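You operate a simulated robot arm through the tools that you are given. There is no shell and no other tool. Be economical: measure what you need, move in short steps, check, and stop when the job is done.

The job below is to be done with a simulated robot arm. You get a single attempt, and the scene is never put back.

JOB
Put one of the pellets from the top of the preparation table on top of the goggles there. Take the sample bottle marked "No 20" from the top of the preparation table and leave it on the bench under the rear hood. Turn the cold plate dial to 10. Put the beaker from the top of the island bench in the basin. Stack the box labelled "No 250" from the top of the island bench on top of the box labelled "No 200". The order is free. Set down upright: sample bottle, beaker.

The check looks at the end state, three seconds after you hand in, the way a careful person would. Anything else that was tipped, shoved, dropped, spilled or broken makes it a failure.

ROBOT AND FRAMES
A 7-joint arm with a two-finger parallel gripper on a trunk, on a base that drives. Base frame: it is fixed to the floor where the robot stands at the start and does not move with it; the origin is under the middle of the robot, x ahead of it, y to its left, z up; the surface under the hand at the start is at about z = 0.78. Units: m, rad, N and s.
With the tool pointing down near the work surface it reaches from about 0.48 to 0.92 m from the robot's upright axis, wherever it stands. Its first joint turns from -2.007 to 2.007 rad. Places, roughly: basin [-3.9, -1.2, 0.6]; beaker (7x7x8 cm) [-7.3, -1.8, 0.9]; bench under the rear hood [-2.3, 1.3, 0.8]; box [-7.25, -1.75, 1]; cold plate dial [-1.1, -0.6, 0.9]; goggles (7x15x7 cm) [0.8, -0.3, 0.8]; pellet (3x3x2 cm) [0.9, -0.1, 0.8]; sample bottle [0.75, -0.25, 0.75]. Payload 3.91 kg.
Tool frame: the origin (TCP) lies between the finger pads and is the grasp point; the fingertips stand 0.03 m ahead of it; z points along the fingers, y is the line along which they close. Largest opening 0.11 m; finger width 0.02, thickness 0.01; the body of the gripper, 0.048 by 0.112 m, starts 0.055 m behind the TCP.
Orientation is that of the tool frame in the base frame, as a unit quaternion [w, x, y, z]. With the fingers straight down and closing along the base's y, the tool's x points along the base's -x, its y along +y and its z along -z.

CONTROLS
- The arm moves only by the tool move_arm. Its argument "steps" is a list that holds one entry, the list of rows, each a list of 7 numbers: the shift along the tool's x, y, z in units of 250 mm (1.0 is 250 mm), then the turn, a rotation vector about the tool's x, y, z in units of 90 degrees (1.0 is 90 degrees), then the closure in counts, from 0 (fully open) to 255 (shut). In form: [[[dx, dy, dz, rx, ry, rz, jaw], ...]]. A call has 1 to 20 rows; each row is the pose to reach, as a shift and turn from the pose commanded when the call began, along the tool's axes at that moment. A call with a number of a shift or a turn outside -1 to 1 is refused whole. Each row takes 0.2 s and may step no farther than 0.05 m and 0.15 rad from the row before; otherwise, or with a gripper value out of range, the whole call is refused. Where a pose cannot be reached the arm comes as near as it can. A force on the tool above 40 N (or 10 N above the force at the start of the call, whichever is more), or a blocked arm, ends the call early, and 0.2 s more pass. The fingers move at their own pace (about 0.153 m/s each) and stop on an object; they squeeze with about 43 N. The grip force told is the motor's: it shows also when the fingers shut on nothing. Time passes only in rows, and 0.2 s behind the last, so rows that repeat a pose let the fingers close. The reply holds the time, the measured pose of the TCP, the force on the tool along the base axes, the opening and the grip force, in the units named above and with some noise, with the torque about the TCP (base axes, N m) and any sound that the robot's microphone picked up, and new pictures: "show" is both (left out), scene, wrist or none.
- Cameras (640 x 400 px; columns grow to the right, rows downward): "scene" is now at [0.2091, 0.1489, 1.3606]; the picture's right is [-0.64, -0.77, 0.00], its down [-0.46, 0.38, -0.80] and it looks along [0.62, -0.51, -0.60] (base axes); focal length 273 px, centre (320, 200). "wrist" rides on the gripper at [0.072, 0.017, -0.103] in the tool frame; the picture's right is [-0.23, 0.97, 0.00], its down [-0.76, -0.18, -0.62] and it looks along [-0.61, -0.14, 0.78] (tool axes); focal length 222 px, centre (320, 200). There is no depth. A picture from a camera that has moved, and an enlarged one, comes with that camera's place and axes in the base frame and with its lens.
- raise_lower(by): slides the trunk up (or, below 0, down) by that many m; the arm and the scene camera ride with it, the base frame stays. It gives what a move gives, with no picture.
- steer(legs): drives the robot by 1 to 6 legs, each [ahead, left, turn to the left] in m, m and rad, along the robot's own axes; the way and the turn of a leg run together, so that a leg with both is an arc; at most 1.5 m and 3.142 rad a leg. The arm and the cameras ride along, it lands a little off, and it stops where it bumps. It gives what a move gives, and a new picture of the scene camera.
- turn_head(pan, tilt): turns the head with the scene camera to pan (to the left, within 1.396 rad either way) and tilt (down, from -0.506 to 1.204), counted from straight ahead of the robot. It gives what a move gives, and a new picture of the scene camera.
- zoom(camera, box): a new picture of the part [left, top, right, bottom] of that camera's present view, enlarged. No time passes.
- hand_in(): hands the job in; it is judged then, once.

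Work in short steps. Places have to be worked out from the pictures, the camera data and where the tool is seen: move nearer, look again, correct. Check each grasp and each placing, and mend what went wrong. You have 165 turns and 260 pictures in all, those below and enlarged ones among them. Open the gripper and draw the arm clear of the work before you hand the job in, unless the task says otherwise; then end with one line.

The tools are called as name(argument=value, ...) on one line, values as JSON. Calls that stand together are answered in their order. move_arm: Moves the arm, as the interface text tells. Its arguments: {"type":"object","properties":{"steps":{"type":"array"},"show":{"type":"string","enum":["both","scene","wrist","none"]}},"required":["steps"]} The other tools are called the same way: raise_lower (by) slides the trunk up or down; steer (legs) drives the base; turn_head (pan, tilt) turns the head that bears the scene camera; zoom (camera, box) takes an enlarged picture of a part of a camera's view; hand_in () hands the job in.

At the start:

```text
clock: 0.0
eef_pos: [0.6614, -0.0878, 1.0389]
tcp_rot: [0.0, 0.0, 1.0, 0.0]
force: [-0.4, -0.4, 0.4]
ft_torque: [-0.03, 0.02, 0.01]
width: 0.11
grip_force: 0.1
trunk travel left (down, up): [-0.7, 0.29]
robot x, y, heading: [-0.0005, -0.0036, -0.001]
head pan, tilt: [-0.689, 0.639]
```

scene: 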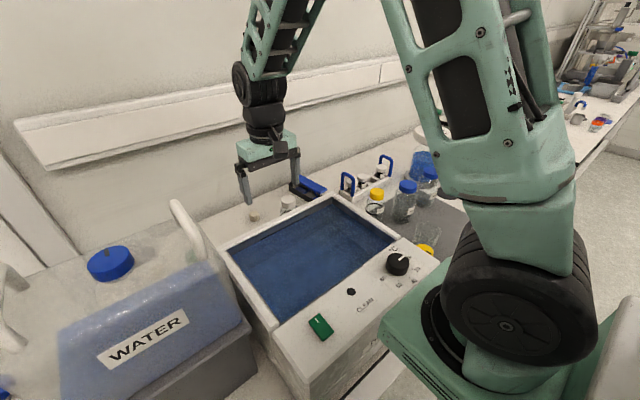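
wrist: 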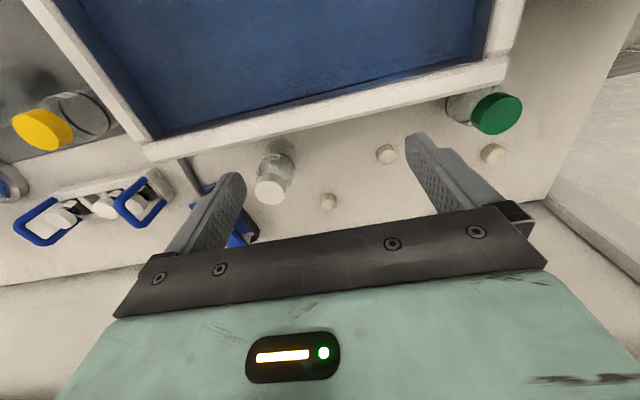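

I'll look more closely at the table between the fingers, to find the pellets, the goggles and the bottle labels.

zoom(camera="scene", box=[220, 130, 460, 280])

zoom(camera="wrist", box=[0, 70, 320, 270])

```text
2.67 times, centred on (340, 205) of scene
camera zoom: at [0.2091, 0.1489, 1.3606], right [-0.64, -0.77, 0.0], down [-0.46, 0.38, -0.8], along [0.62, -0.51, -0.6], focal length 729 px, centre (267, 187)
```

zoom: 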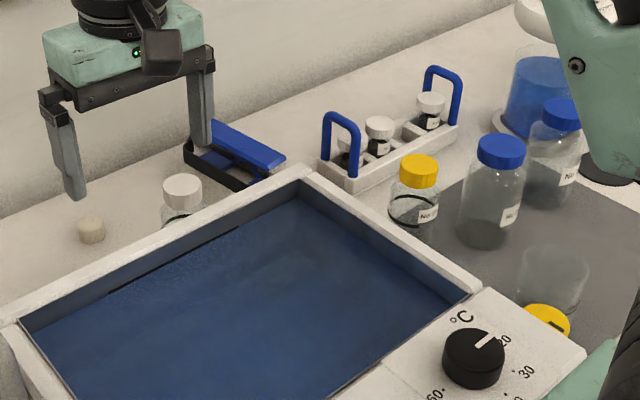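

```text
2.00 times, centred on (160, 170) of wrist
camera zoom: at [0.5881, -0.0712, 1.1426], right [0.23, 0.97, 0.0], down [0.76, -0.18, 0.62], along [0.61, -0.14, -0.78], focal length 444 px, centre (640, 260)
```

zoom: 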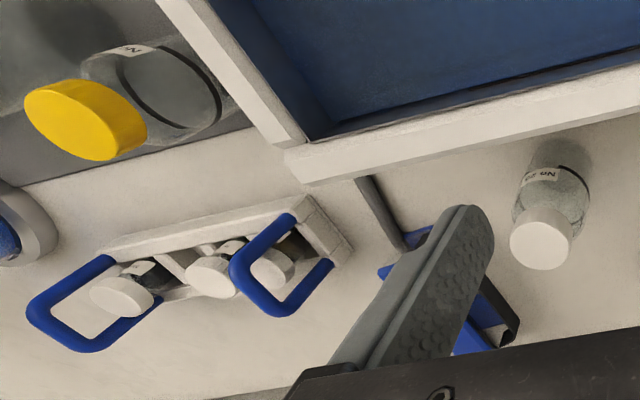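

Several bottles carry labels; I'll enlarge them.

zoom(camera="wrist", box=[240, 135, 320, 185])

zoom(camera="scene", box=[330, 140, 450, 215])

zoom(camera="wrist", box=[40, 80, 120, 130])

zoom(camera="wrist", box=[420, 70, 580, 170])

```text
8.00 times, centred on (280, 160) of wrist
camera zoom: at [0.5881, -0.0712, 1.1426], right [0.23, 0.97, 0.0], down [0.76, -0.18, 0.62], along [0.61, -0.14, -0.78], focal length 1777 px, centre (640, 520)
```

zoom: 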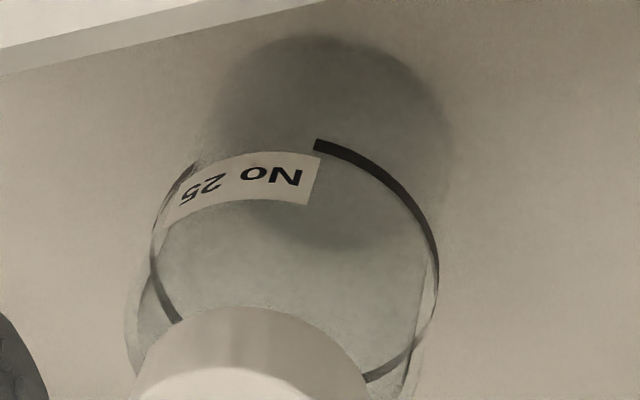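

```text
5.33 times, centred on (390, 178) of scene
camera zoom: at [0.2091, 0.1489, 1.3606], right [-0.64, -0.77, 0.0], down [-0.46, 0.38, -0.8], along [0.62, -0.51, -0.6], focal length 1458 px, centre (-53, 320)
```

zoom: 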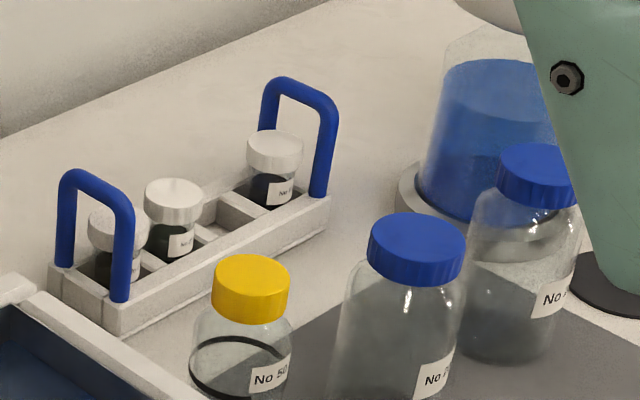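

```text
8.00 times, centred on (80, 105) of wrist
camera zoom: at [0.5881, -0.0712, 1.1426], right [0.23, 0.97, 0.0], down [0.76, -0.18, 0.62], along [0.61, -0.14, -0.78], focal length 1777 px, centre (2240, 960)
```

zoom: 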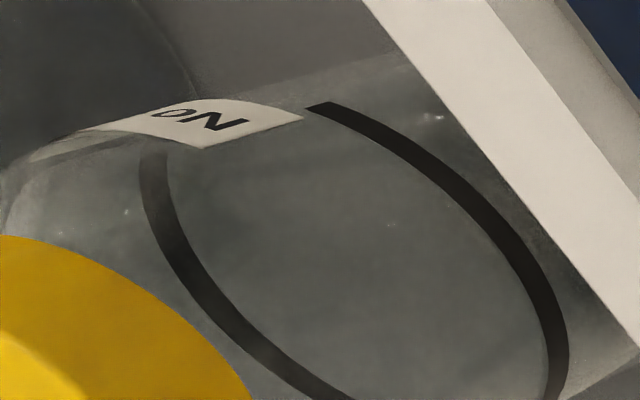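

```text
4.00 times, centred on (500, 120) of wrist
camera zoom: at [0.5881, -0.0712, 1.1426], right [0.23, 0.97, 0.0], down [0.76, -0.18, 0.62], along [0.61, -0.14, -0.78], focal length 888 px, centre (-400, 520)
```

zoom: 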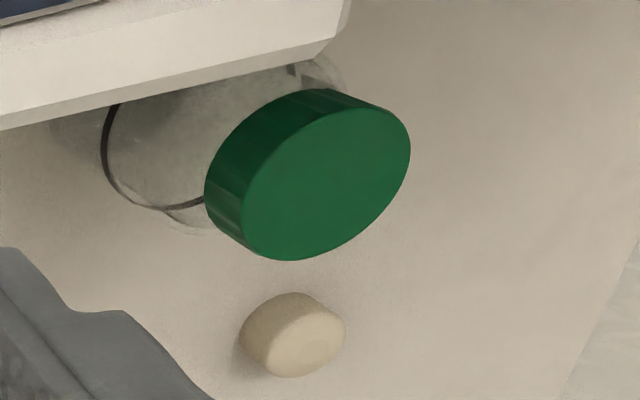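

Seen so far: No 25 (white cap) and No 50 (yellow cap). I'll raise the hand and swing it to the right to read the other labels.

move_arm(steps=[[[0.06, -0.15, -0.1, 0, 0, 0, 0], [0.12, -0.3, -0.2, 0, 0, 0, 0], [0.18, -0.45, -0.25, 0, 0, 0, 0], [0.24, -0.6, -0.3, 0, 0, 0, 0], [0.3, -0.75, -0.35, 0, 0, 0, 0], [0.36, -0.9, -0.4, 0, 0, 0, 0]]])

turn_head(pan=-0.9, tilt=0.6)

```text
clock: 1.4
eef_pos: [0.5701, -0.3135, 1.1397]
tcp_rot: [0.0, 0.0, 1.0, 0.001]
force: [0.2, 0.3, -0.3]
ft_torque: [-0.02, 0.04, 0.01]
width: 0.11
grip_force: 0.0
trunk travel left (down, up): [-0.7, 0.29]
robot x, y, heading: [-0.0017, -0.0009, -0.001]
head pan, tilt: [-0.689, 0.639]
camera scene: at [0.2092, 0.1492, 1.3606], right [-0.64, -0.77, 0.0], down [-0.46, 0.38, -0.8], along [0.62, -0.51, -0.6], focal length 273 px, centre (320, 200)
camera wrist: at [0.4967, -0.297, 1.2435], right [0.23, 0.97, 0.0], down [0.76, -0.18, 0.62], along [0.61, -0.14, -0.78], focal length 222 px, centre (320, 200)
```

scene: 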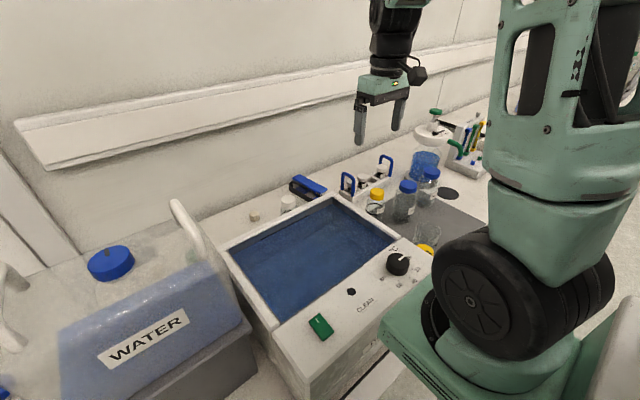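
wrist: 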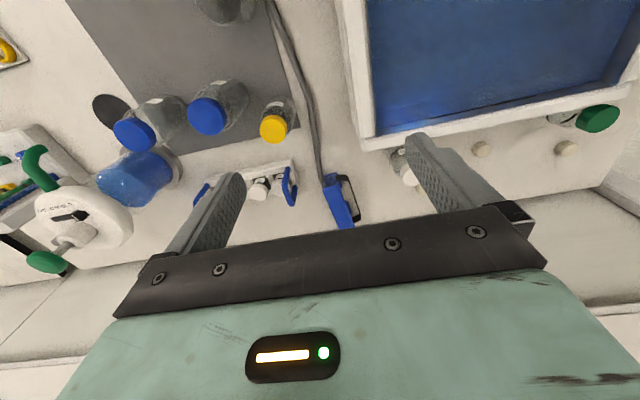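

```text
clock: 2.1
eef_pos: [0.5689, -0.3134, 1.1382]
tcp_rot: [0.0, 0.0, 1.0, 0.001]
force: [0.5, -0.2, -0.5]
ft_torque: [0.05, 0.02, -0.02]
width: 0.1101
grip_force: 0.0
trunk travel left (down, up): [-0.7, 0.29]
robot x, y, heading: [0.0019, 0.0029, -0.0]
head pan, tilt: [-0.901, 0.6]
camera scene: at [0.1968, 0.1351, 1.364], right [-0.78, -0.62, 0.0], down [-0.35, 0.44, -0.82], along [0.51, -0.65, -0.57], focal length 273 px, centre (320, 200)
```

scene: 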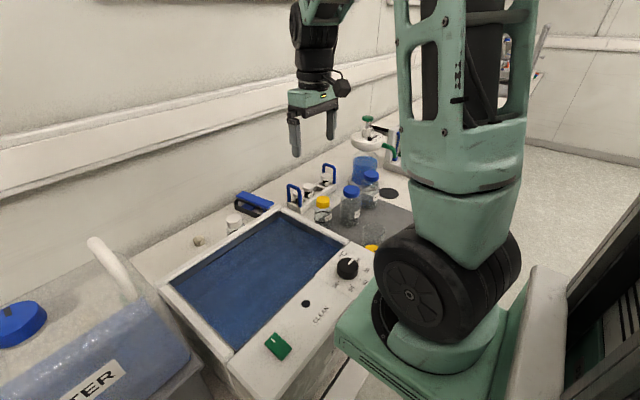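

Zooming on the bottles from the new viewpoint.

zoom(camera="wrist", box=[100, 70, 260, 170])

zoom(camera="wrist", box=[200, 80, 320, 155])

zoom(camera="wrist", box=[540, 90, 640, 152])

zoom(camera="scene", box=[280, 150, 400, 225])

```text
4.00 times, centred on (180, 120) of wrist
camera zoom: at [0.4967, -0.297, 1.2434], right [0.23, 0.97, 0.0], down [0.76, -0.18, 0.62], along [0.61, -0.14, -0.78], focal length 888 px, centre (880, 520)
```

zoom: 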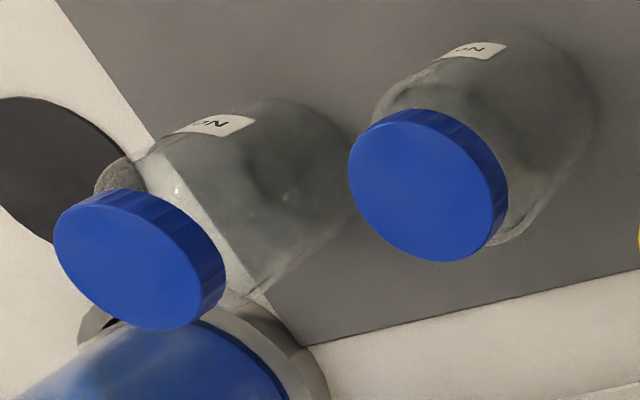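

```text
5.33 times, centred on (260, 118) of wrist
camera zoom: at [0.4967, -0.297, 1.2434], right [0.23, 0.97, 0.0], down [0.76, -0.18, 0.62], along [0.61, -0.14, -0.78], focal length 1185 px, centre (640, 640)
```

zoom: 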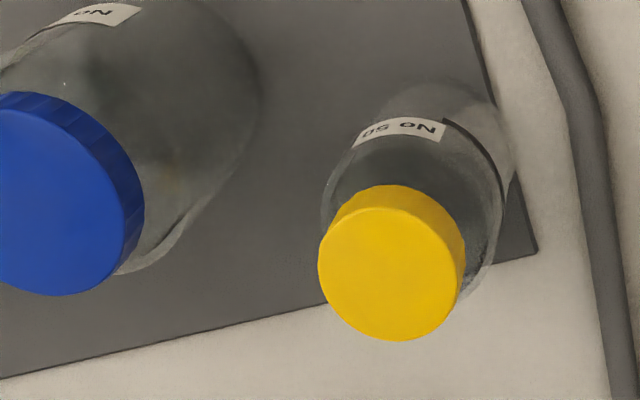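

```text
6.40 times, centred on (590, 121) of wrist
camera zoom: at [0.4967, -0.297, 1.2434], right [0.23, 0.97, 0.0], down [0.76, -0.18, 0.62], along [0.61, -0.14, -0.78], focal length 1422 px, centre (-1408, 706)
```

zoom: 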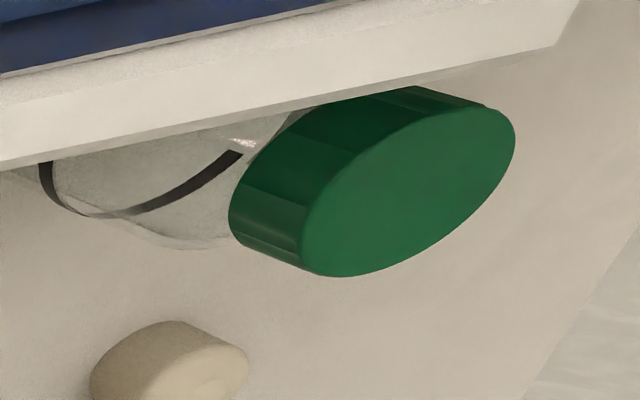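

```text
5.33 times, centred on (340, 188) of scene
camera zoom: at [0.1968, 0.1351, 1.364], right [-0.78, -0.62, 0.0], down [-0.35, 0.44, -0.82], along [0.51, -0.65, -0.57], focal length 1458 px, centre (213, 267)
```

zoom: 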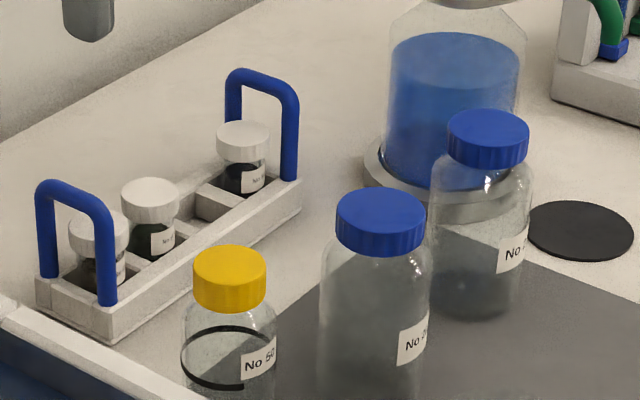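

zoom(camera="scene", box=[344, 190, 384, 215])

zoom(camera="scene", box=[284, 170, 334, 202])

```text
16.00 times, centred on (364, 202) of scene
camera zoom: at [0.1968, 0.1351, 1.364], right [-0.78, -0.62, 0.0], down [-0.35, 0.44, -0.82], along [0.51, -0.65, -0.57], focal length 4374 px, centre (-384, 160)
```

zoom: 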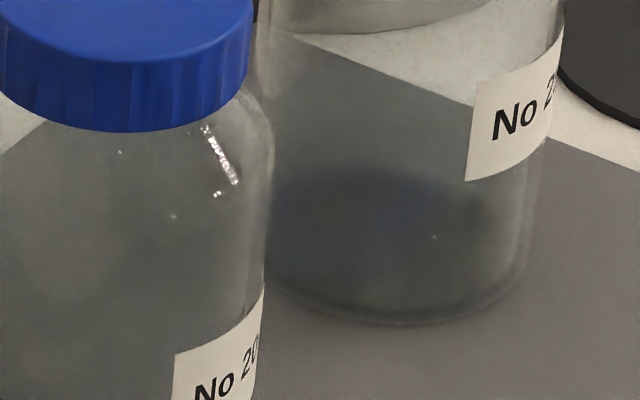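

```text
12.50 times, centred on (309, 186) of scene
camera zoom: at [0.1968, 0.1351, 1.364], right [-0.78, -0.62, 0.0], down [-0.35, 0.44, -0.82], along [0.51, -0.65, -0.57], focal length 3417 px, centre (458, 375)
```

zoom: 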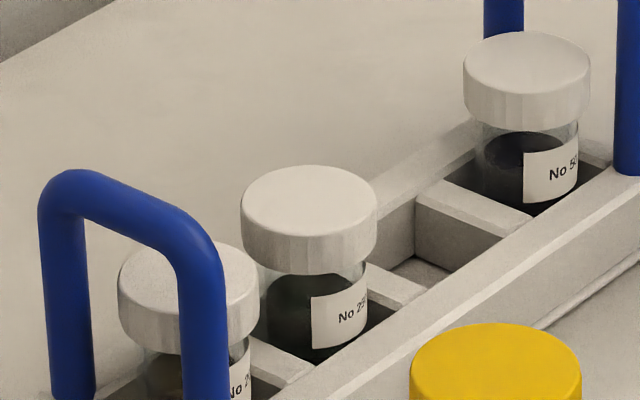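

The banded bottles (white = No 25, yellow = No 50, green = unknown) look like one family, and the green one stands behind the bath. I'll bring the hand over it to read its label.

move_arm(steps=[[[-0.08, 0.15, 0, 0, 0, 0, 0], [-0.16, 0.3, 0, 0, 0, 0, 0], [-0.24, 0.45, 0, 0, 0, 0, 0], [-0.32, 0.6, 0, 0, 0, 0, 0], [-0.4, 0.75, 0, 0, 0, 0, 0], [-0.48, 0.9, 0, 0, 0, 0, 0], [-0.55, 1.0, 0, 0, 0, 0, 0]]], show="wrist")

```text
clock: 3.7
eef_pos: [0.7082, -0.0637, 1.1393]
tcp_rot: [0.001, 0.0, 1.0, 0.0]
force: [-0.7, -0.2, -0.3]
ft_torque: [0.04, 0.01, -0.01]
width: 0.1099
grip_force: 0.1
trunk travel left (down, up): [-0.7, 0.29]
robot x, y, heading: [-0.0006, -0.0022, 0.002]
head pan, tilt: [-0.901, 0.6]
camera wrist: at [0.6364, -0.0468, 1.2427], right [0.23, 0.97, 0.0], down [0.76, -0.18, 0.62], along [0.61, -0.14, -0.78], focal length 222 px, centre (320, 200)
```

wrist: 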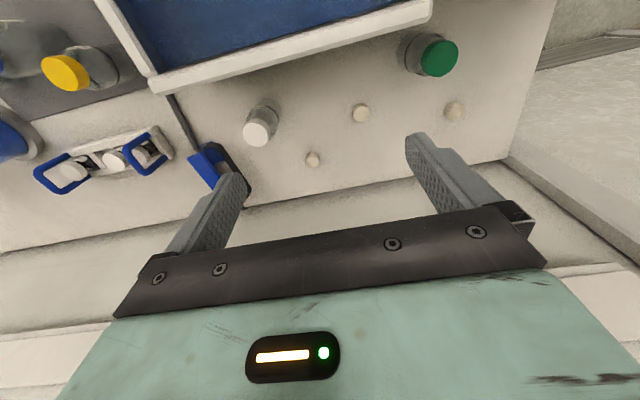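

zoom(camera="wrist", box=[390, 20, 470, 70])

zoom(camera="wrist", box=[140, 60, 380, 210])

```text
8.00 times, centred on (430, 45) of wrist
camera zoom: at [0.6364, -0.0468, 1.2427], right [0.23, 0.97, 0.0], down [0.76, -0.18, 0.62], along [0.61, -0.14, -0.78], focal length 1777 px, centre (-560, 1440)
```

zoom: 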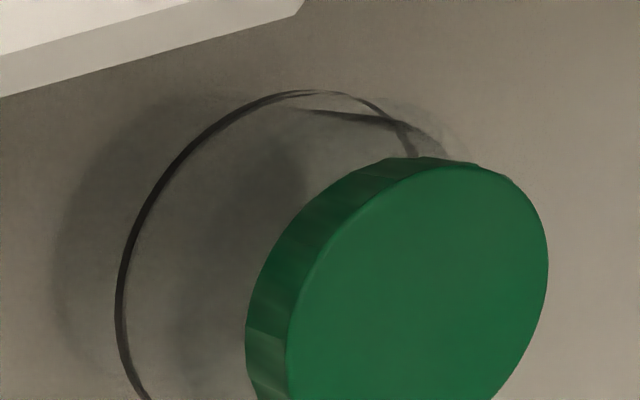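

```text
2.67 times, centred on (260, 135) of wrist
camera zoom: at [0.6364, -0.0468, 1.2427], right [0.23, 0.97, 0.0], down [0.76, -0.18, 0.62], along [0.61, -0.14, -0.78], focal length 592 px, centre (480, 373)
```

zoom: 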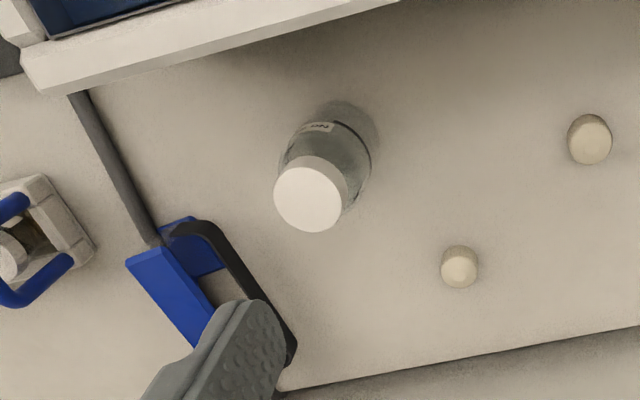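

The green bottle's label faces +y; I move the hand further to the left to see it.

move_arm(steps=[[[0, 0.18, -0.02, 0, 0, 0, 0], [0, 0.36, -0.04, 0, 0, 0, 0], [0, 0.54, -0.06, 0, 0, 0, 0], [0, 0.72, -0.08, 0, 0, 0, 0], [0, 0.9, -0.1, 0, 0, 0, 0], [0.1, 1.0, -0.1, 0, 0, 0, 0], [0.2, 1.0, -0.1, 0, 0, 0, 0]]], show="wrist")

```text
clock: 5.3
eef_pos: [0.659, 0.1892, 1.1635]
tcp_rot: [-0.001, 0.001, 1.0, 0.0]
force: [0.6, -0.6, -0.6]
ft_torque: [-0.01, 0.0, 0.02]
width: 0.1101
grip_force: 0.1
trunk travel left (down, up): [-0.7, 0.29]
robot x, y, heading: [-0.0026, -0.002, 0.002]
head pan, tilt: [-0.901, 0.6]
camera wrist: at [0.5866, 0.2055, 1.2671], right [0.23, 0.97, 0.0], down [0.76, -0.18, 0.62], along [0.61, -0.14, -0.78], focal length 222 px, centre (320, 200)
```

wrist: 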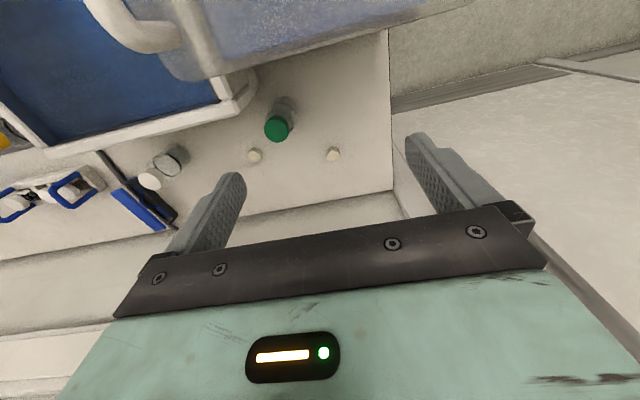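

zoom(camera="wrist", box=[250, 85, 322, 130])

zoom(camera="wrist", box=[90, 140, 190, 202])

```text
8.89 times, centred on (286, 108) of wrist
camera zoom: at [0.5866, 0.2055, 1.2671], right [0.23, 0.97, 0.0], down [0.76, -0.18, 0.62], along [0.61, -0.14, -0.78], focal length 1974 px, centre (622, 1022)
```

zoom: 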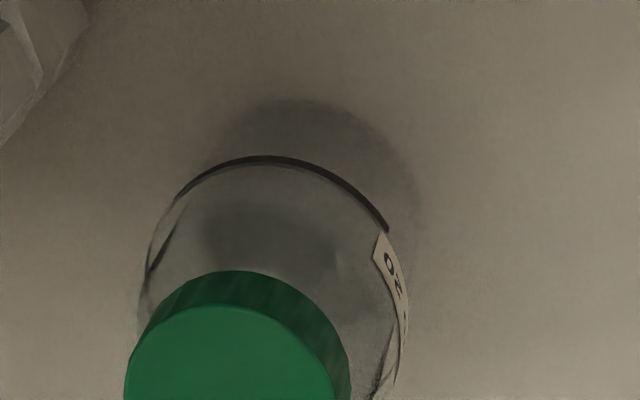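

```text
6.40 times, centred on (140, 171) of wrist
camera zoom: at [0.5866, 0.2055, 1.2671], right [0.23, 0.97, 0.0], down [0.76, -0.18, 0.62], along [0.61, -0.14, -0.78], focal length 1422 px, centre (1472, 386)
```

zoom: 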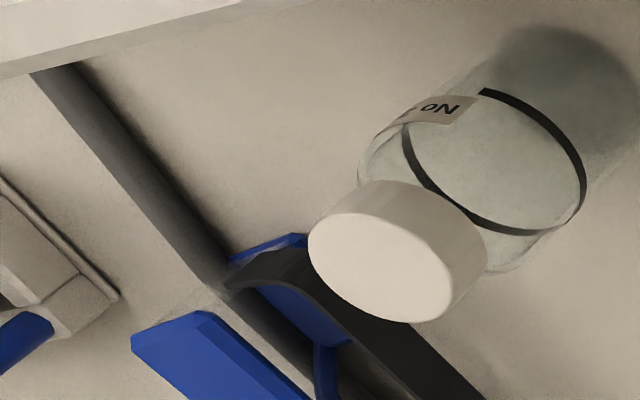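

The label faces away (+y, slightly +x). I'll yaw the hand 90° so its camera looks along -y at the green bottle.

move_arm(steps=[[[-0.03, 0.03, 0, 0, 0, 0.09, 0], [-0.06, 0.06, 0, 0, 0, 0.18, 0], [-0.09, 0.09, 0, 0, 0, 0.27, 0], [-0.12, 0.12, 0, 0, 0, 0.36, 0], [-0.15, 0.15, 0, 0, 0, 0.45, 0], [-0.18, 0.18, 0, 0, 0, 0.54, 0], [-0.21, 0.21, 0, 0, 0, 0.63, 0], [-0.24, 0.24, 0, 0, 0, 0.72, 0], [-0.27, 0.27, 0, 0, 0, 0.81, 0], [-0.3, 0.3, 0, 0, 0, 0.9, 0], [-0.33, 0.33, 0, 0, 0, 0.99, 0]]], show="wrist")

```text
clock: 7.7
eef_pos: [0.7393, 0.2682, 1.1648]
tcp_rot: [0.0, 0.702, 0.712, 0.0]
force: [-0.3, -0.8, 0.5]
ft_torque: [-0.01, 0.0, 0.01]
width: 0.1104
grip_force: 0.1
trunk travel left (down, up): [-0.7, 0.29]
robot x, y, heading: [-0.0002, 0.0001, -0.001]
head pan, tilt: [-0.901, 0.6]
camera wrist: at [0.7559, 0.3421, 1.2683], right [0.98, -0.21, 0.0], down [-0.17, -0.76, 0.62], along [-0.13, -0.61, -0.78], focal length 222 px, centre (320, 200)
```

wrist: 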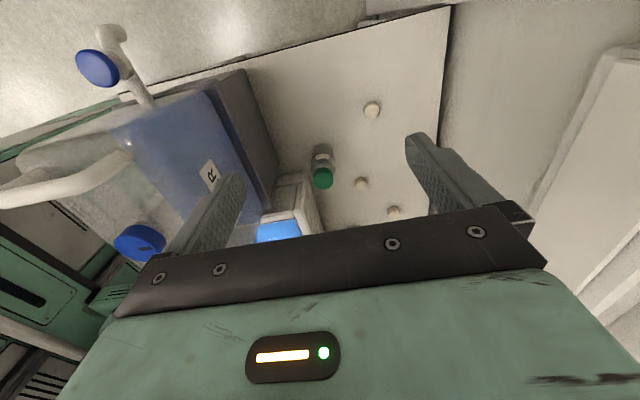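

zoom(camera="wrist", box=[290, 138, 354, 178])

```text
10.00 times, centred on (322, 158) of wrist
camera zoom: at [0.7559, 0.3421, 1.2683], right [0.98, -0.21, 0.0], down [-0.17, -0.76, 0.62], along [-0.13, -0.61, -0.78], focal length 2221 px, centre (300, 620)
```

zoom: 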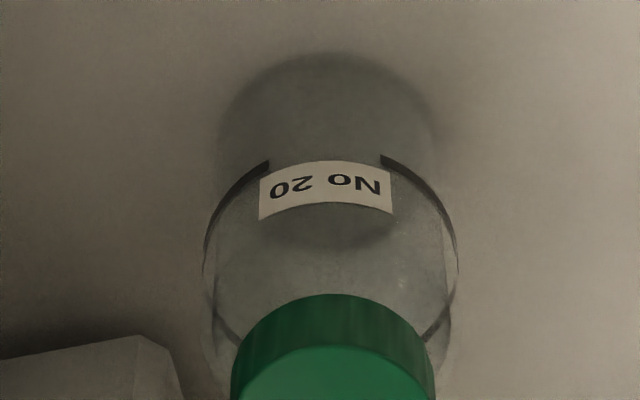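

The green-capped bottle is No 20. Pellets come out at about (0.873,-0.119), (0.795,-0.003) and (0.834,0.179). I turn the hand back and go to view the goggles and the nearest pellet.

move_arm(steps=[[[-0.09, 0, 0, 0, 0, -0.09, 0], [-0.18, 0, 0, 0, 0, -0.18, 0], [-0.27, 0, 0, 0, 0, -0.27, 0], [-0.36, 0, 0, 0, 0, -0.36, 0], [-0.45, 0, 0, 0, 0, -0.45, 0], [-0.54, 0, 0, 0, 0, -0.54, 0], [-0.63, 0, 0, 0, 0, -0.63, 0], [-0.72, 0, 0, 0, 0, -0.72, 0], [-0.81, 0, 0, 0, 0, -0.81, 0], [-0.9, 0, 0, 0, 0, -0.9, 0], [-1.0, 0, 0, 0, 0, -0.99, 0]]], show="none")

move_arm(steps=[[[0, -0.18, 0.05, 0, 0, 0, 0], [0, -0.36, 0.1, 0, 0, 0, 0], [0, -0.54, 0.15, 0, 0, 0, 0], [0, -0.72, 0.2, 0, 0, 0, 0], [0, -0.9, 0.25, 0, 0, 0, 0]]], show="both")

zoom(camera="wrist", box=[160, 50, 480, 250])

```text
clock: 10.1
eef_pos: [0.7455, 0.0203, 1.1632]
tcp_rot: [0.001, -0.002, 1.0, 0.0]
force: [0.1, 0.9, 0.2]
ft_torque: [0.01, 0.0, -0.01]
width: 0.1098
grip_force: 0.0
trunk travel left (down, up): [-0.7, 0.29]
robot x, y, heading: [0.0011, -0.0001, 0.006]
head pan, tilt: [-0.901, 0.6]
```

```text
clock: 11.3
eef_pos: [0.7461, -0.2041, 1.101]
tcp_rot: [0.0, -0.001, 1.0, 0.0]
force: [-0.7, 0.8, -0.3]
ft_torque: [-0.04, 0.0, 0.05]
width: 0.1099
grip_force: 0.0
trunk travel left (down, up): [-0.7, 0.29]
robot x, y, heading: [-0.0006, -0.0014, -0.005]
head pan, tilt: [-0.901, 0.6]
camera scene: at [0.1966, 0.1357, 1.364], right [-0.78, -0.62, 0.0], down [-0.35, 0.44, -0.83], along [0.51, -0.65, -0.56], focal length 273 px, centre (320, 200)
camera wrist: at [0.6728, -0.1878, 1.2057], right [0.23, 0.97, 0.0], down [0.76, -0.18, 0.62], along [0.61, -0.14, -0.78], focal length 222 px, centre (320, 200)
```

scene: 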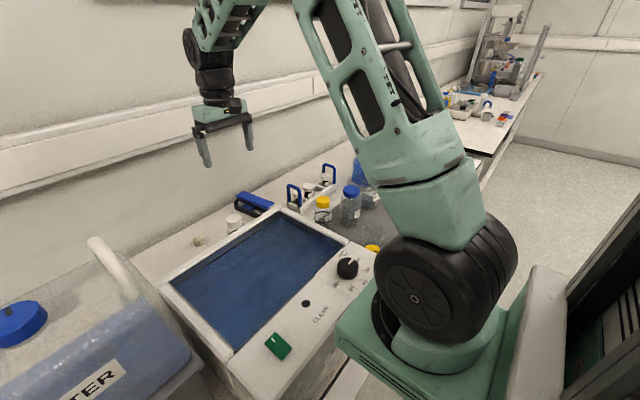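
wrist: 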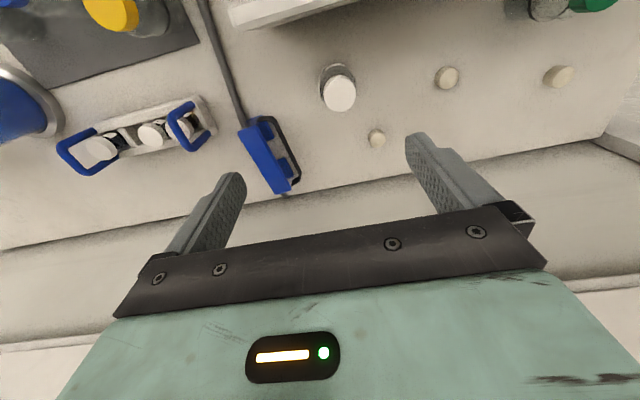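

```text
2.00 times, centred on (320, 150) of wrist
camera zoom: at [0.6728, -0.1878, 1.2057], right [0.23, 0.97, 0.0], down [0.76, -0.18, 0.62], along [0.61, -0.14, -0.78], focal length 444 px, centre (320, 300)
```

zoom: 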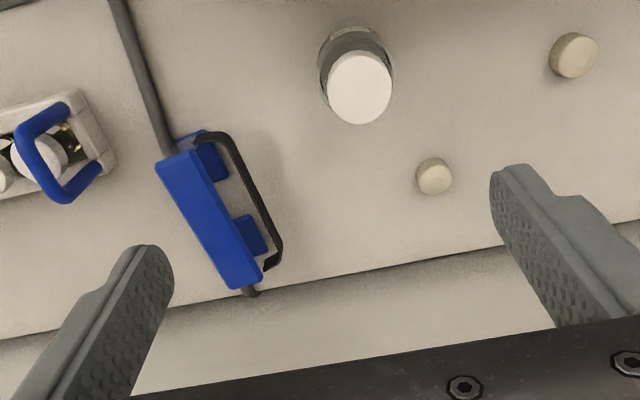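

The goggles' blue top bar runs along x from about 0.78 to 0.915 at y ≈ -0.325. The pellet re-measures at (0.871,-0.119), so I move above it, partly closed.

move_arm(steps=[[[-0.1, 0.07, 0.1, 0, 0, 0, 60], [-0.2, 0.14, 0.2, 0, 0, 0, 93], [-0.3, 0.21, 0.3, 0, 0, 0, 93], [-0.4, 0.28, 0.4, 0, 0, 0, 93], [-0.5, 0.34, 0.5, 0, 0, 0, 93], [-0.5, 0.34, 0.65, 0, 0, 0, 93], [-0.5, 0.34, 0.8, 0, 0, 0, 93]]], show="both")

```text
clock: 12.9
eef_pos: [0.8692, -0.1197, 0.9015]
tcp_rot: [0.0, 0.0, 1.0, 0.0]
force: [-0.8, -0.2, -0.6]
ft_torque: [-0.03, 0.03, 0.01]
width: 0.0698
grip_force: 0.1
trunk travel left (down, up): [-0.7, 0.29]
robot x, y, heading: [-0.0012, -0.0002, -0.002]
head pan, tilt: [-0.901, 0.6]
camera scene: at [0.1965, 0.1352, 1.3641], right [-0.78, -0.62, 0.0], down [-0.35, 0.44, -0.83], along [0.51, -0.65, -0.56], focal length 273 px, centre (320, 200)
camera wrist: at [0.7973, -0.1039, 1.0061], right [0.23, 0.97, 0.0], down [0.76, -0.18, 0.62], along [0.61, -0.14, -0.78], focal length 222 px, centre (320, 200)
```

scene: 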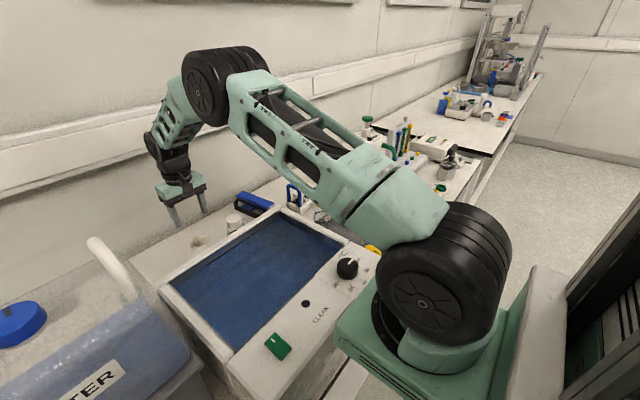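
wrist: 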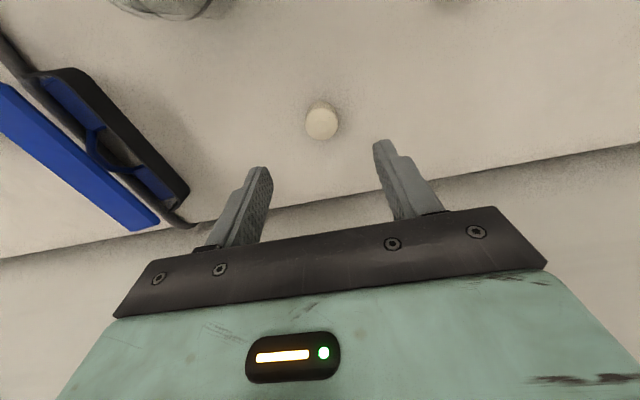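

The pellet sits right under the TCP. I go down to z ≈ 0.815 and close.

move_arm(steps=[[[0, 0, 0.15, 0, 0, 0, 93], [0, 0, 0.28, 0, 0, 0, 93], [0, 0, 0.348, 0, 0, 0, 93], [0, 0, 0.348, 0, 0, 0, 255], [0, 0, 0.348, 0, 0, 0, 255], [0, 0, 0.348, 0, 0, 0, 255]]], show="wrist")

```text
clock: 14.3
eef_pos: [0.8713, -0.1225, 0.8145]
tcp_rot: [0.0, 0.001, 1.0, 0.0]
force: [-0.5, -0.3, 0.4]
ft_torque: [-0.01, 0.01, 0.03]
width: 0.0272
grip_force: 42.9
trunk travel left (down, up): [-0.7, 0.29]
robot x, y, heading: [0.0001, -0.0005, -0.002]
head pan, tilt: [-0.901, 0.6]
camera wrist: at [0.7977, -0.1049, 0.9186], right [0.23, 0.97, 0.0], down [0.76, -0.18, 0.62], along [0.61, -0.14, -0.78], focal length 222 px, centre (320, 200)
```

wrist: 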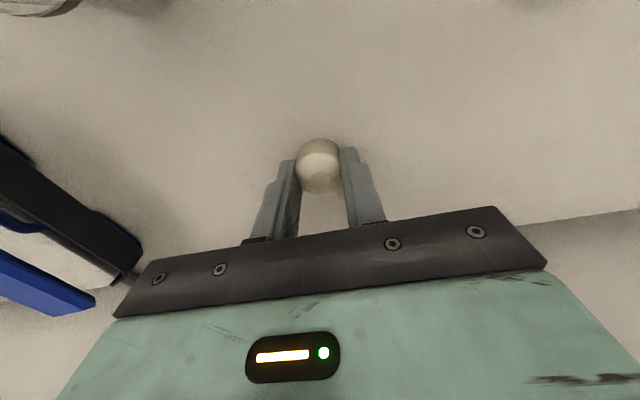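

Pellet gripped (0.027 m). I lift it and move near the goggles to measure their top.

move_arm(steps=[[[0, 0, -0.15, 0, 0, 0, 255], [0, 0, -0.3, 0, 0, 0, 255], [0.02, 0, -0.45, 0, 0, 0, 255], [0.05, -0.1, -0.6, 0, 0, 0, 255], [0.08, -0.25, -0.6, 0, 0, 0, 255], [0.1, -0.4, -0.6, 0, 0, 0, 255], [0.1, -0.5, -0.6, 0, 0, 0, 255]]], show="both")

zoom(camera="wrist", box=[160, 50, 480, 250])

zoom(camera="scene", box=[190, 150, 310, 225])

```text
clock: 15.9
eef_pos: [0.8464, -0.2453, 0.9642]
tcp_rot: [0.0, -0.001, 1.0, 0.0]
force: [0.6, 0.0, -0.3]
ft_torque: [-0.01, 0.03, -0.01]
width: 0.0272
grip_force: 43.0
trunk travel left (down, up): [-0.7, 0.29]
robot x, y, heading: [0.0019, -0.0006, 0.004]
head pan, tilt: [-0.901, 0.6]
camera scene: at [0.1968, 0.1355, 1.364], right [-0.78, -0.62, 0.0], down [-0.35, 0.44, -0.83], along [0.51, -0.65, -0.56], focal length 273 px, centre (320, 200)
camera wrist: at [0.7728, -0.2284, 1.0684], right [0.23, 0.97, 0.0], down [0.76, -0.18, 0.62], along [0.61, -0.14, -0.78], focal length 222 px, centre (320, 200)
```

scene: 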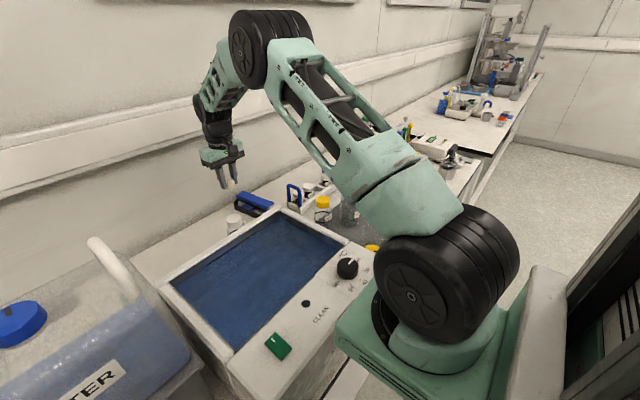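
wrist: 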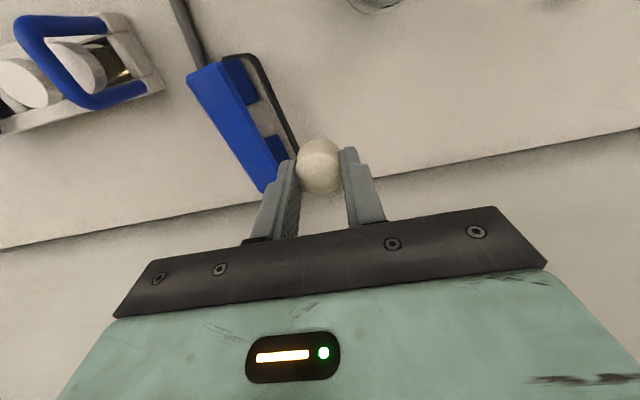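

```text
2.00 times, centred on (320, 150) of wrist
camera zoom: at [0.7728, -0.2284, 1.0684], right [0.23, 0.97, 0.0], down [0.76, -0.18, 0.62], along [0.61, -0.14, -0.78], focal length 444 px, centre (320, 300)
```

zoom: 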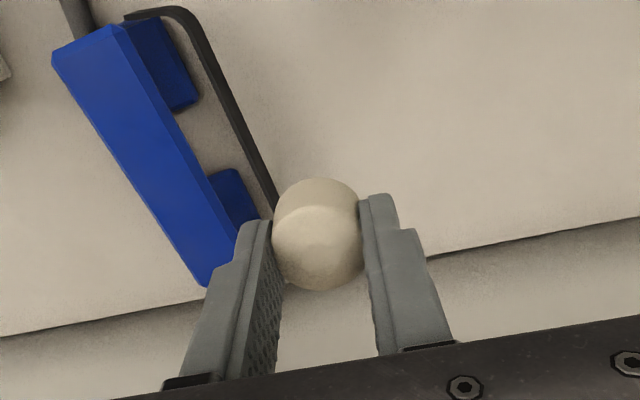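

```text
5.33 times, centred on (250, 188) of scene
camera zoom: at [0.1968, 0.1355, 1.364], right [-0.78, -0.62, 0.0], down [-0.35, 0.44, -0.83], along [0.51, -0.65, -0.56], focal length 1458 px, centre (693, 267)
```

zoom: 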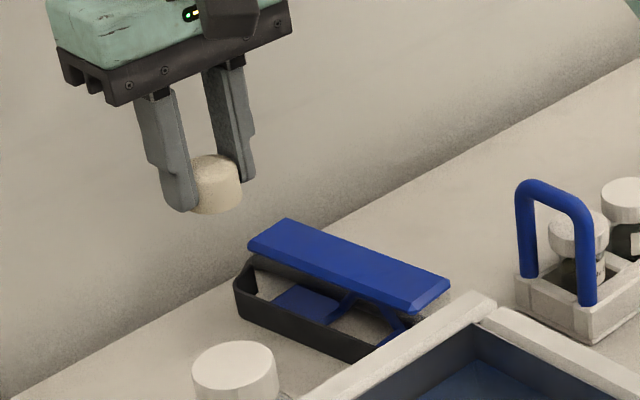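

The goggles' blue bar top is at z ≈ 0.84, centred near (0.851,-0.328). I move above it and descend to just over it.

move_arm(steps=[[[-0.01, -0.16, 0, 0, 0, 0, 255], [-0.02, -0.331, 0, 0, 0, 0, 255], [-0.02, -0.331, 0.15, 0, 0, 0, 255], [-0.02, -0.331, 0.27, 0, 0, 0, 255], [-0.02, -0.331, 0.27, 0, 0, 0, 255]]], show="both")

zoom(camera="wrist", box=[160, 50, 480, 250])

zoom(camera="scene", box=[210, 160, 306, 220])

```text
clock: 17.1
eef_pos: [0.8504, -0.3271, 0.8971]
tcp_rot: [0.0, 0.0, 1.0, -0.001]
force: [-0.8, -0.4, 0.1]
ft_torque: [0.0, 0.01, -0.02]
width: 0.0272
grip_force: 42.5
trunk travel left (down, up): [-0.7, 0.29]
robot x, y, heading: [0.0041, -0.0003, -0.002]
head pan, tilt: [-0.901, 0.6]
camera scene: at [0.1968, 0.135, 1.364], right [-0.78, -0.62, 0.0], down [-0.35, 0.44, -0.83], along [0.51, -0.65, -0.56], focal length 273 px, centre (320, 200)
camera wrist: at [0.778, -0.31, 1.0012], right [0.23, 0.97, 0.0], down [0.76, -0.18, 0.62], along [0.61, -0.14, -0.78], focal length 222 px, centre (320, 200)
```

scene: 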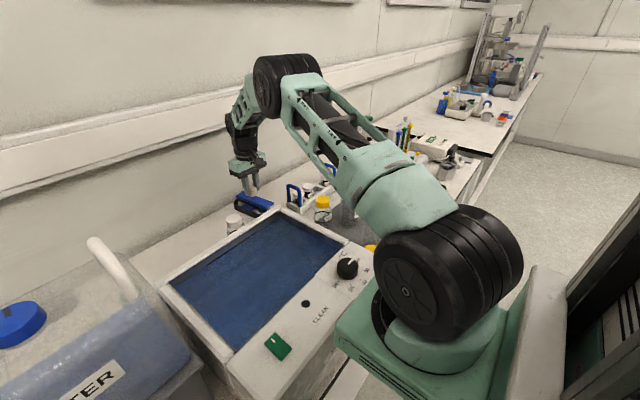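
wrist: 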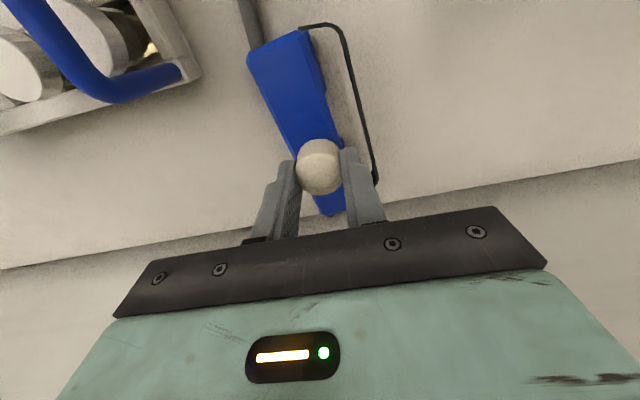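

```text
2.00 times, centred on (320, 150) of wrist
camera zoom: at [0.778, -0.31, 1.0012], right [0.23, 0.97, 0.0], down [0.76, -0.18, 0.62], along [0.61, -0.14, -0.78], focal length 444 px, centre (320, 300)
```

zoom: 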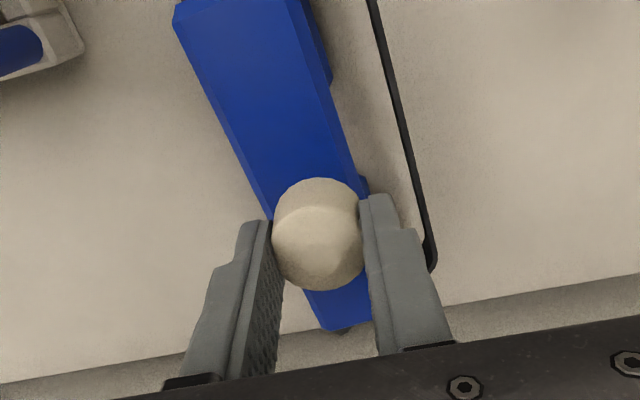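

```text
6.67 times, centred on (258, 190) of scene
camera zoom: at [0.1968, 0.135, 1.364], right [-0.78, -0.62, 0.0], down [-0.35, 0.44, -0.83], along [0.51, -0.65, -0.56], focal length 1822 px, centre (733, 267)
```

zoom: 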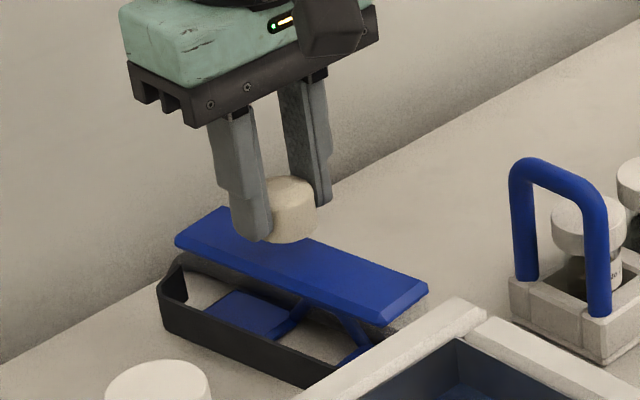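

Alignment is good. I descend a little and watch for contact force.

move_arm(steps=[[[0, -0.006, 0.03, 0, 0, 0, 255], [0, -0.006, 0.052, 0, 0, 0, 255]]], show="none")

zoom(camera="scene", box=[230, 175, 278, 205])

```text
clock: 17.7
eef_pos: [0.8505, -0.3282, 0.8828]
tcp_rot: [-0.001, -0.001, 1.0, 0.0]
force: [-0.1, -0.9, -0.4]
ft_torque: [-0.02, -0.02, -0.04]
width: 0.027
grip_force: 43.2
trunk travel left (down, up): [-0.7, 0.29]
robot x, y, heading: [0.0017, 0.0013, -0.003]
head pan, tilt: [-0.901, 0.6]
```

```text
13.33 times, centred on (254, 190) of scene
camera zoom: at [0.1968, 0.1351, 1.364], right [-0.78, -0.62, 0.0], down [-0.35, 0.44, -0.83], along [0.51, -0.65, -0.56], focal length 3645 px, centre (1200, 333)
```

zoom: 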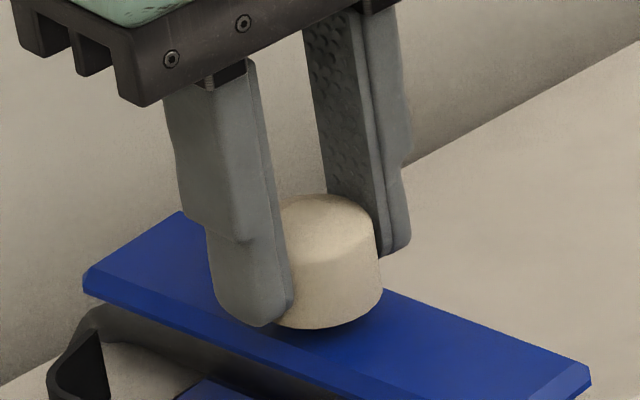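

Still a small gap perhaps; I go down a few millimetres more, in two small calls.

move_arm(steps=[[[0, 0, 0.008, 0, 0, 0, 255], [0, 0, 0.014, 0, 0, 0, 255]]], show="none")

zoom(camera="scene", box=[230, 175, 278, 205])

```text
clock: 18.3
eef_pos: [0.8506, -0.3271, 0.8784]
tcp_rot: [0.0, 0.0, 1.0, 0.0]
force: [0.6, 0.3, -0.6]
ft_torque: [-0.02, 0.02, 0.01]
width: 0.0271
grip_force: 42.3
trunk travel left (down, up): [-0.7, 0.29]
robot x, y, heading: [0.0009, 0.0026, -0.004]
head pan, tilt: [-0.901, 0.6]
```

```text
13.33 times, centred on (254, 190) of scene
camera zoom: at [0.1968, 0.1351, 1.364], right [-0.78, -0.62, 0.0], down [-0.35, 0.44, -0.83], along [0.51, -0.65, -0.56], focal length 3645 px, centre (1200, 333)
```

zoom: 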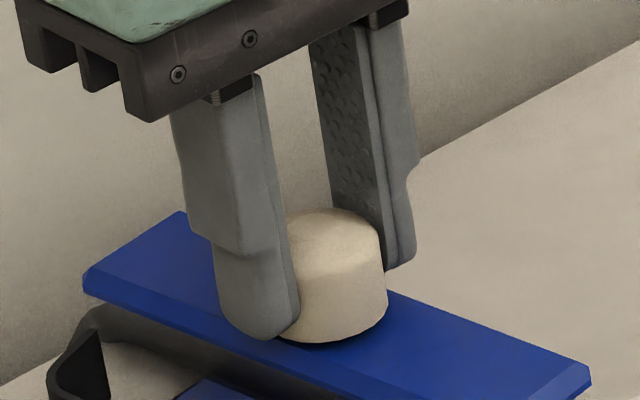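

The pellet looks ~4 mm toward the front edge; I shift it back 4 mm and lower 2 mm further.

move_arm(steps=[[[0, -0.016, 0, 0, 0, 0, 255], [0, -0.016, 0.008, 0, 0, 0, 255], [0, -0.016, 0.008, 0, 0, 0, 255]]], show="none")

zoom(camera="scene", box=[230, 175, 278, 205])

```text
clock: 19.1
eef_pos: [0.8502, -0.3332, 0.8777]
tcp_rot: [0.0, 0.0, 1.0, -0.001]
force: [-0.6, -0.5, 0.2]
ft_torque: [0.03, -0.03, -0.01]
width: 0.0272
grip_force: 43.4
trunk travel left (down, up): [-0.7, 0.29]
robot x, y, heading: [0.0041, 0.0003, 0.001]
head pan, tilt: [-0.901, 0.6]
```

```text
13.33 times, centred on (254, 190) of scene
camera zoom: at [0.1968, 0.1351, 1.364], right [-0.78, -0.62, 0.0], down [-0.35, 0.44, -0.83], along [0.51, -0.65, -0.56], focal length 3645 px, centre (1200, 333)
```

zoom: 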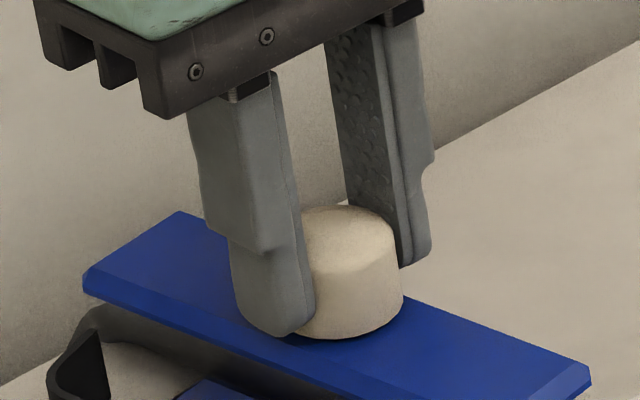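

Now centred. I lower another 1.5 mm, open a little and rise straight up.

move_arm(steps=[[[0, 0, 0.006, 0, 0, 0, 255], [0, 0, 0.006, 0, 0, 0, 180], [0, 0, 0.006, 0, 0, 0, 139], [0, 0, 0.006, 0, 0, 0, 120], [0, 0, -0.08, 0, 0, 0, 120], [0, 0, -0.2, 0, 0, 0, 120], [0, 0, -0.4, 0, 0, 0, 93]]], show="wrist")

zoom(camera="scene", box=[215, 170, 295, 220])

```text
clock: 20.7
eef_pos: [0.8509, -0.3337, 0.9773]
tcp_rot: [-0.001, 0.0, 1.0, 0.0]
force: [0.1, 0.1, -1.1]
ft_torque: [0.01, 0.06, -0.02]
width: 0.0701
grip_force: 0.2
trunk travel left (down, up): [-0.7, 0.29]
robot x, y, heading: [-0.0037, -0.0033, 0.003]
head pan, tilt: [-0.901, 0.6]
camera wrist: at [0.7787, -0.316, 1.0821], right [0.23, 0.97, 0.0], down [0.76, -0.18, 0.62], along [0.61, -0.14, -0.78], focal length 222 px, centre (320, 200)
```

wrist: 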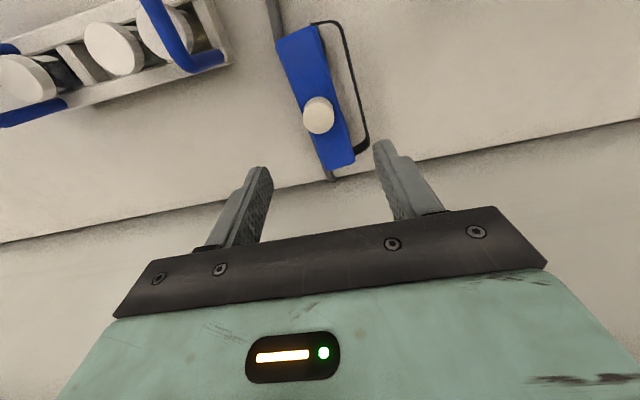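

```text
8.00 times, centred on (255, 195) of scene
camera zoom: at [0.1972, 0.1349, 1.3639], right [-0.78, -0.62, 0.0], down [-0.35, 0.44, -0.82], along [0.51, -0.65, -0.57], focal length 2187 px, centre (840, 240)
```

zoom: 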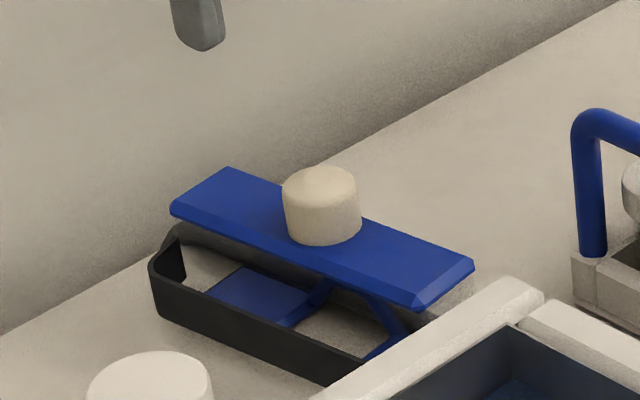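

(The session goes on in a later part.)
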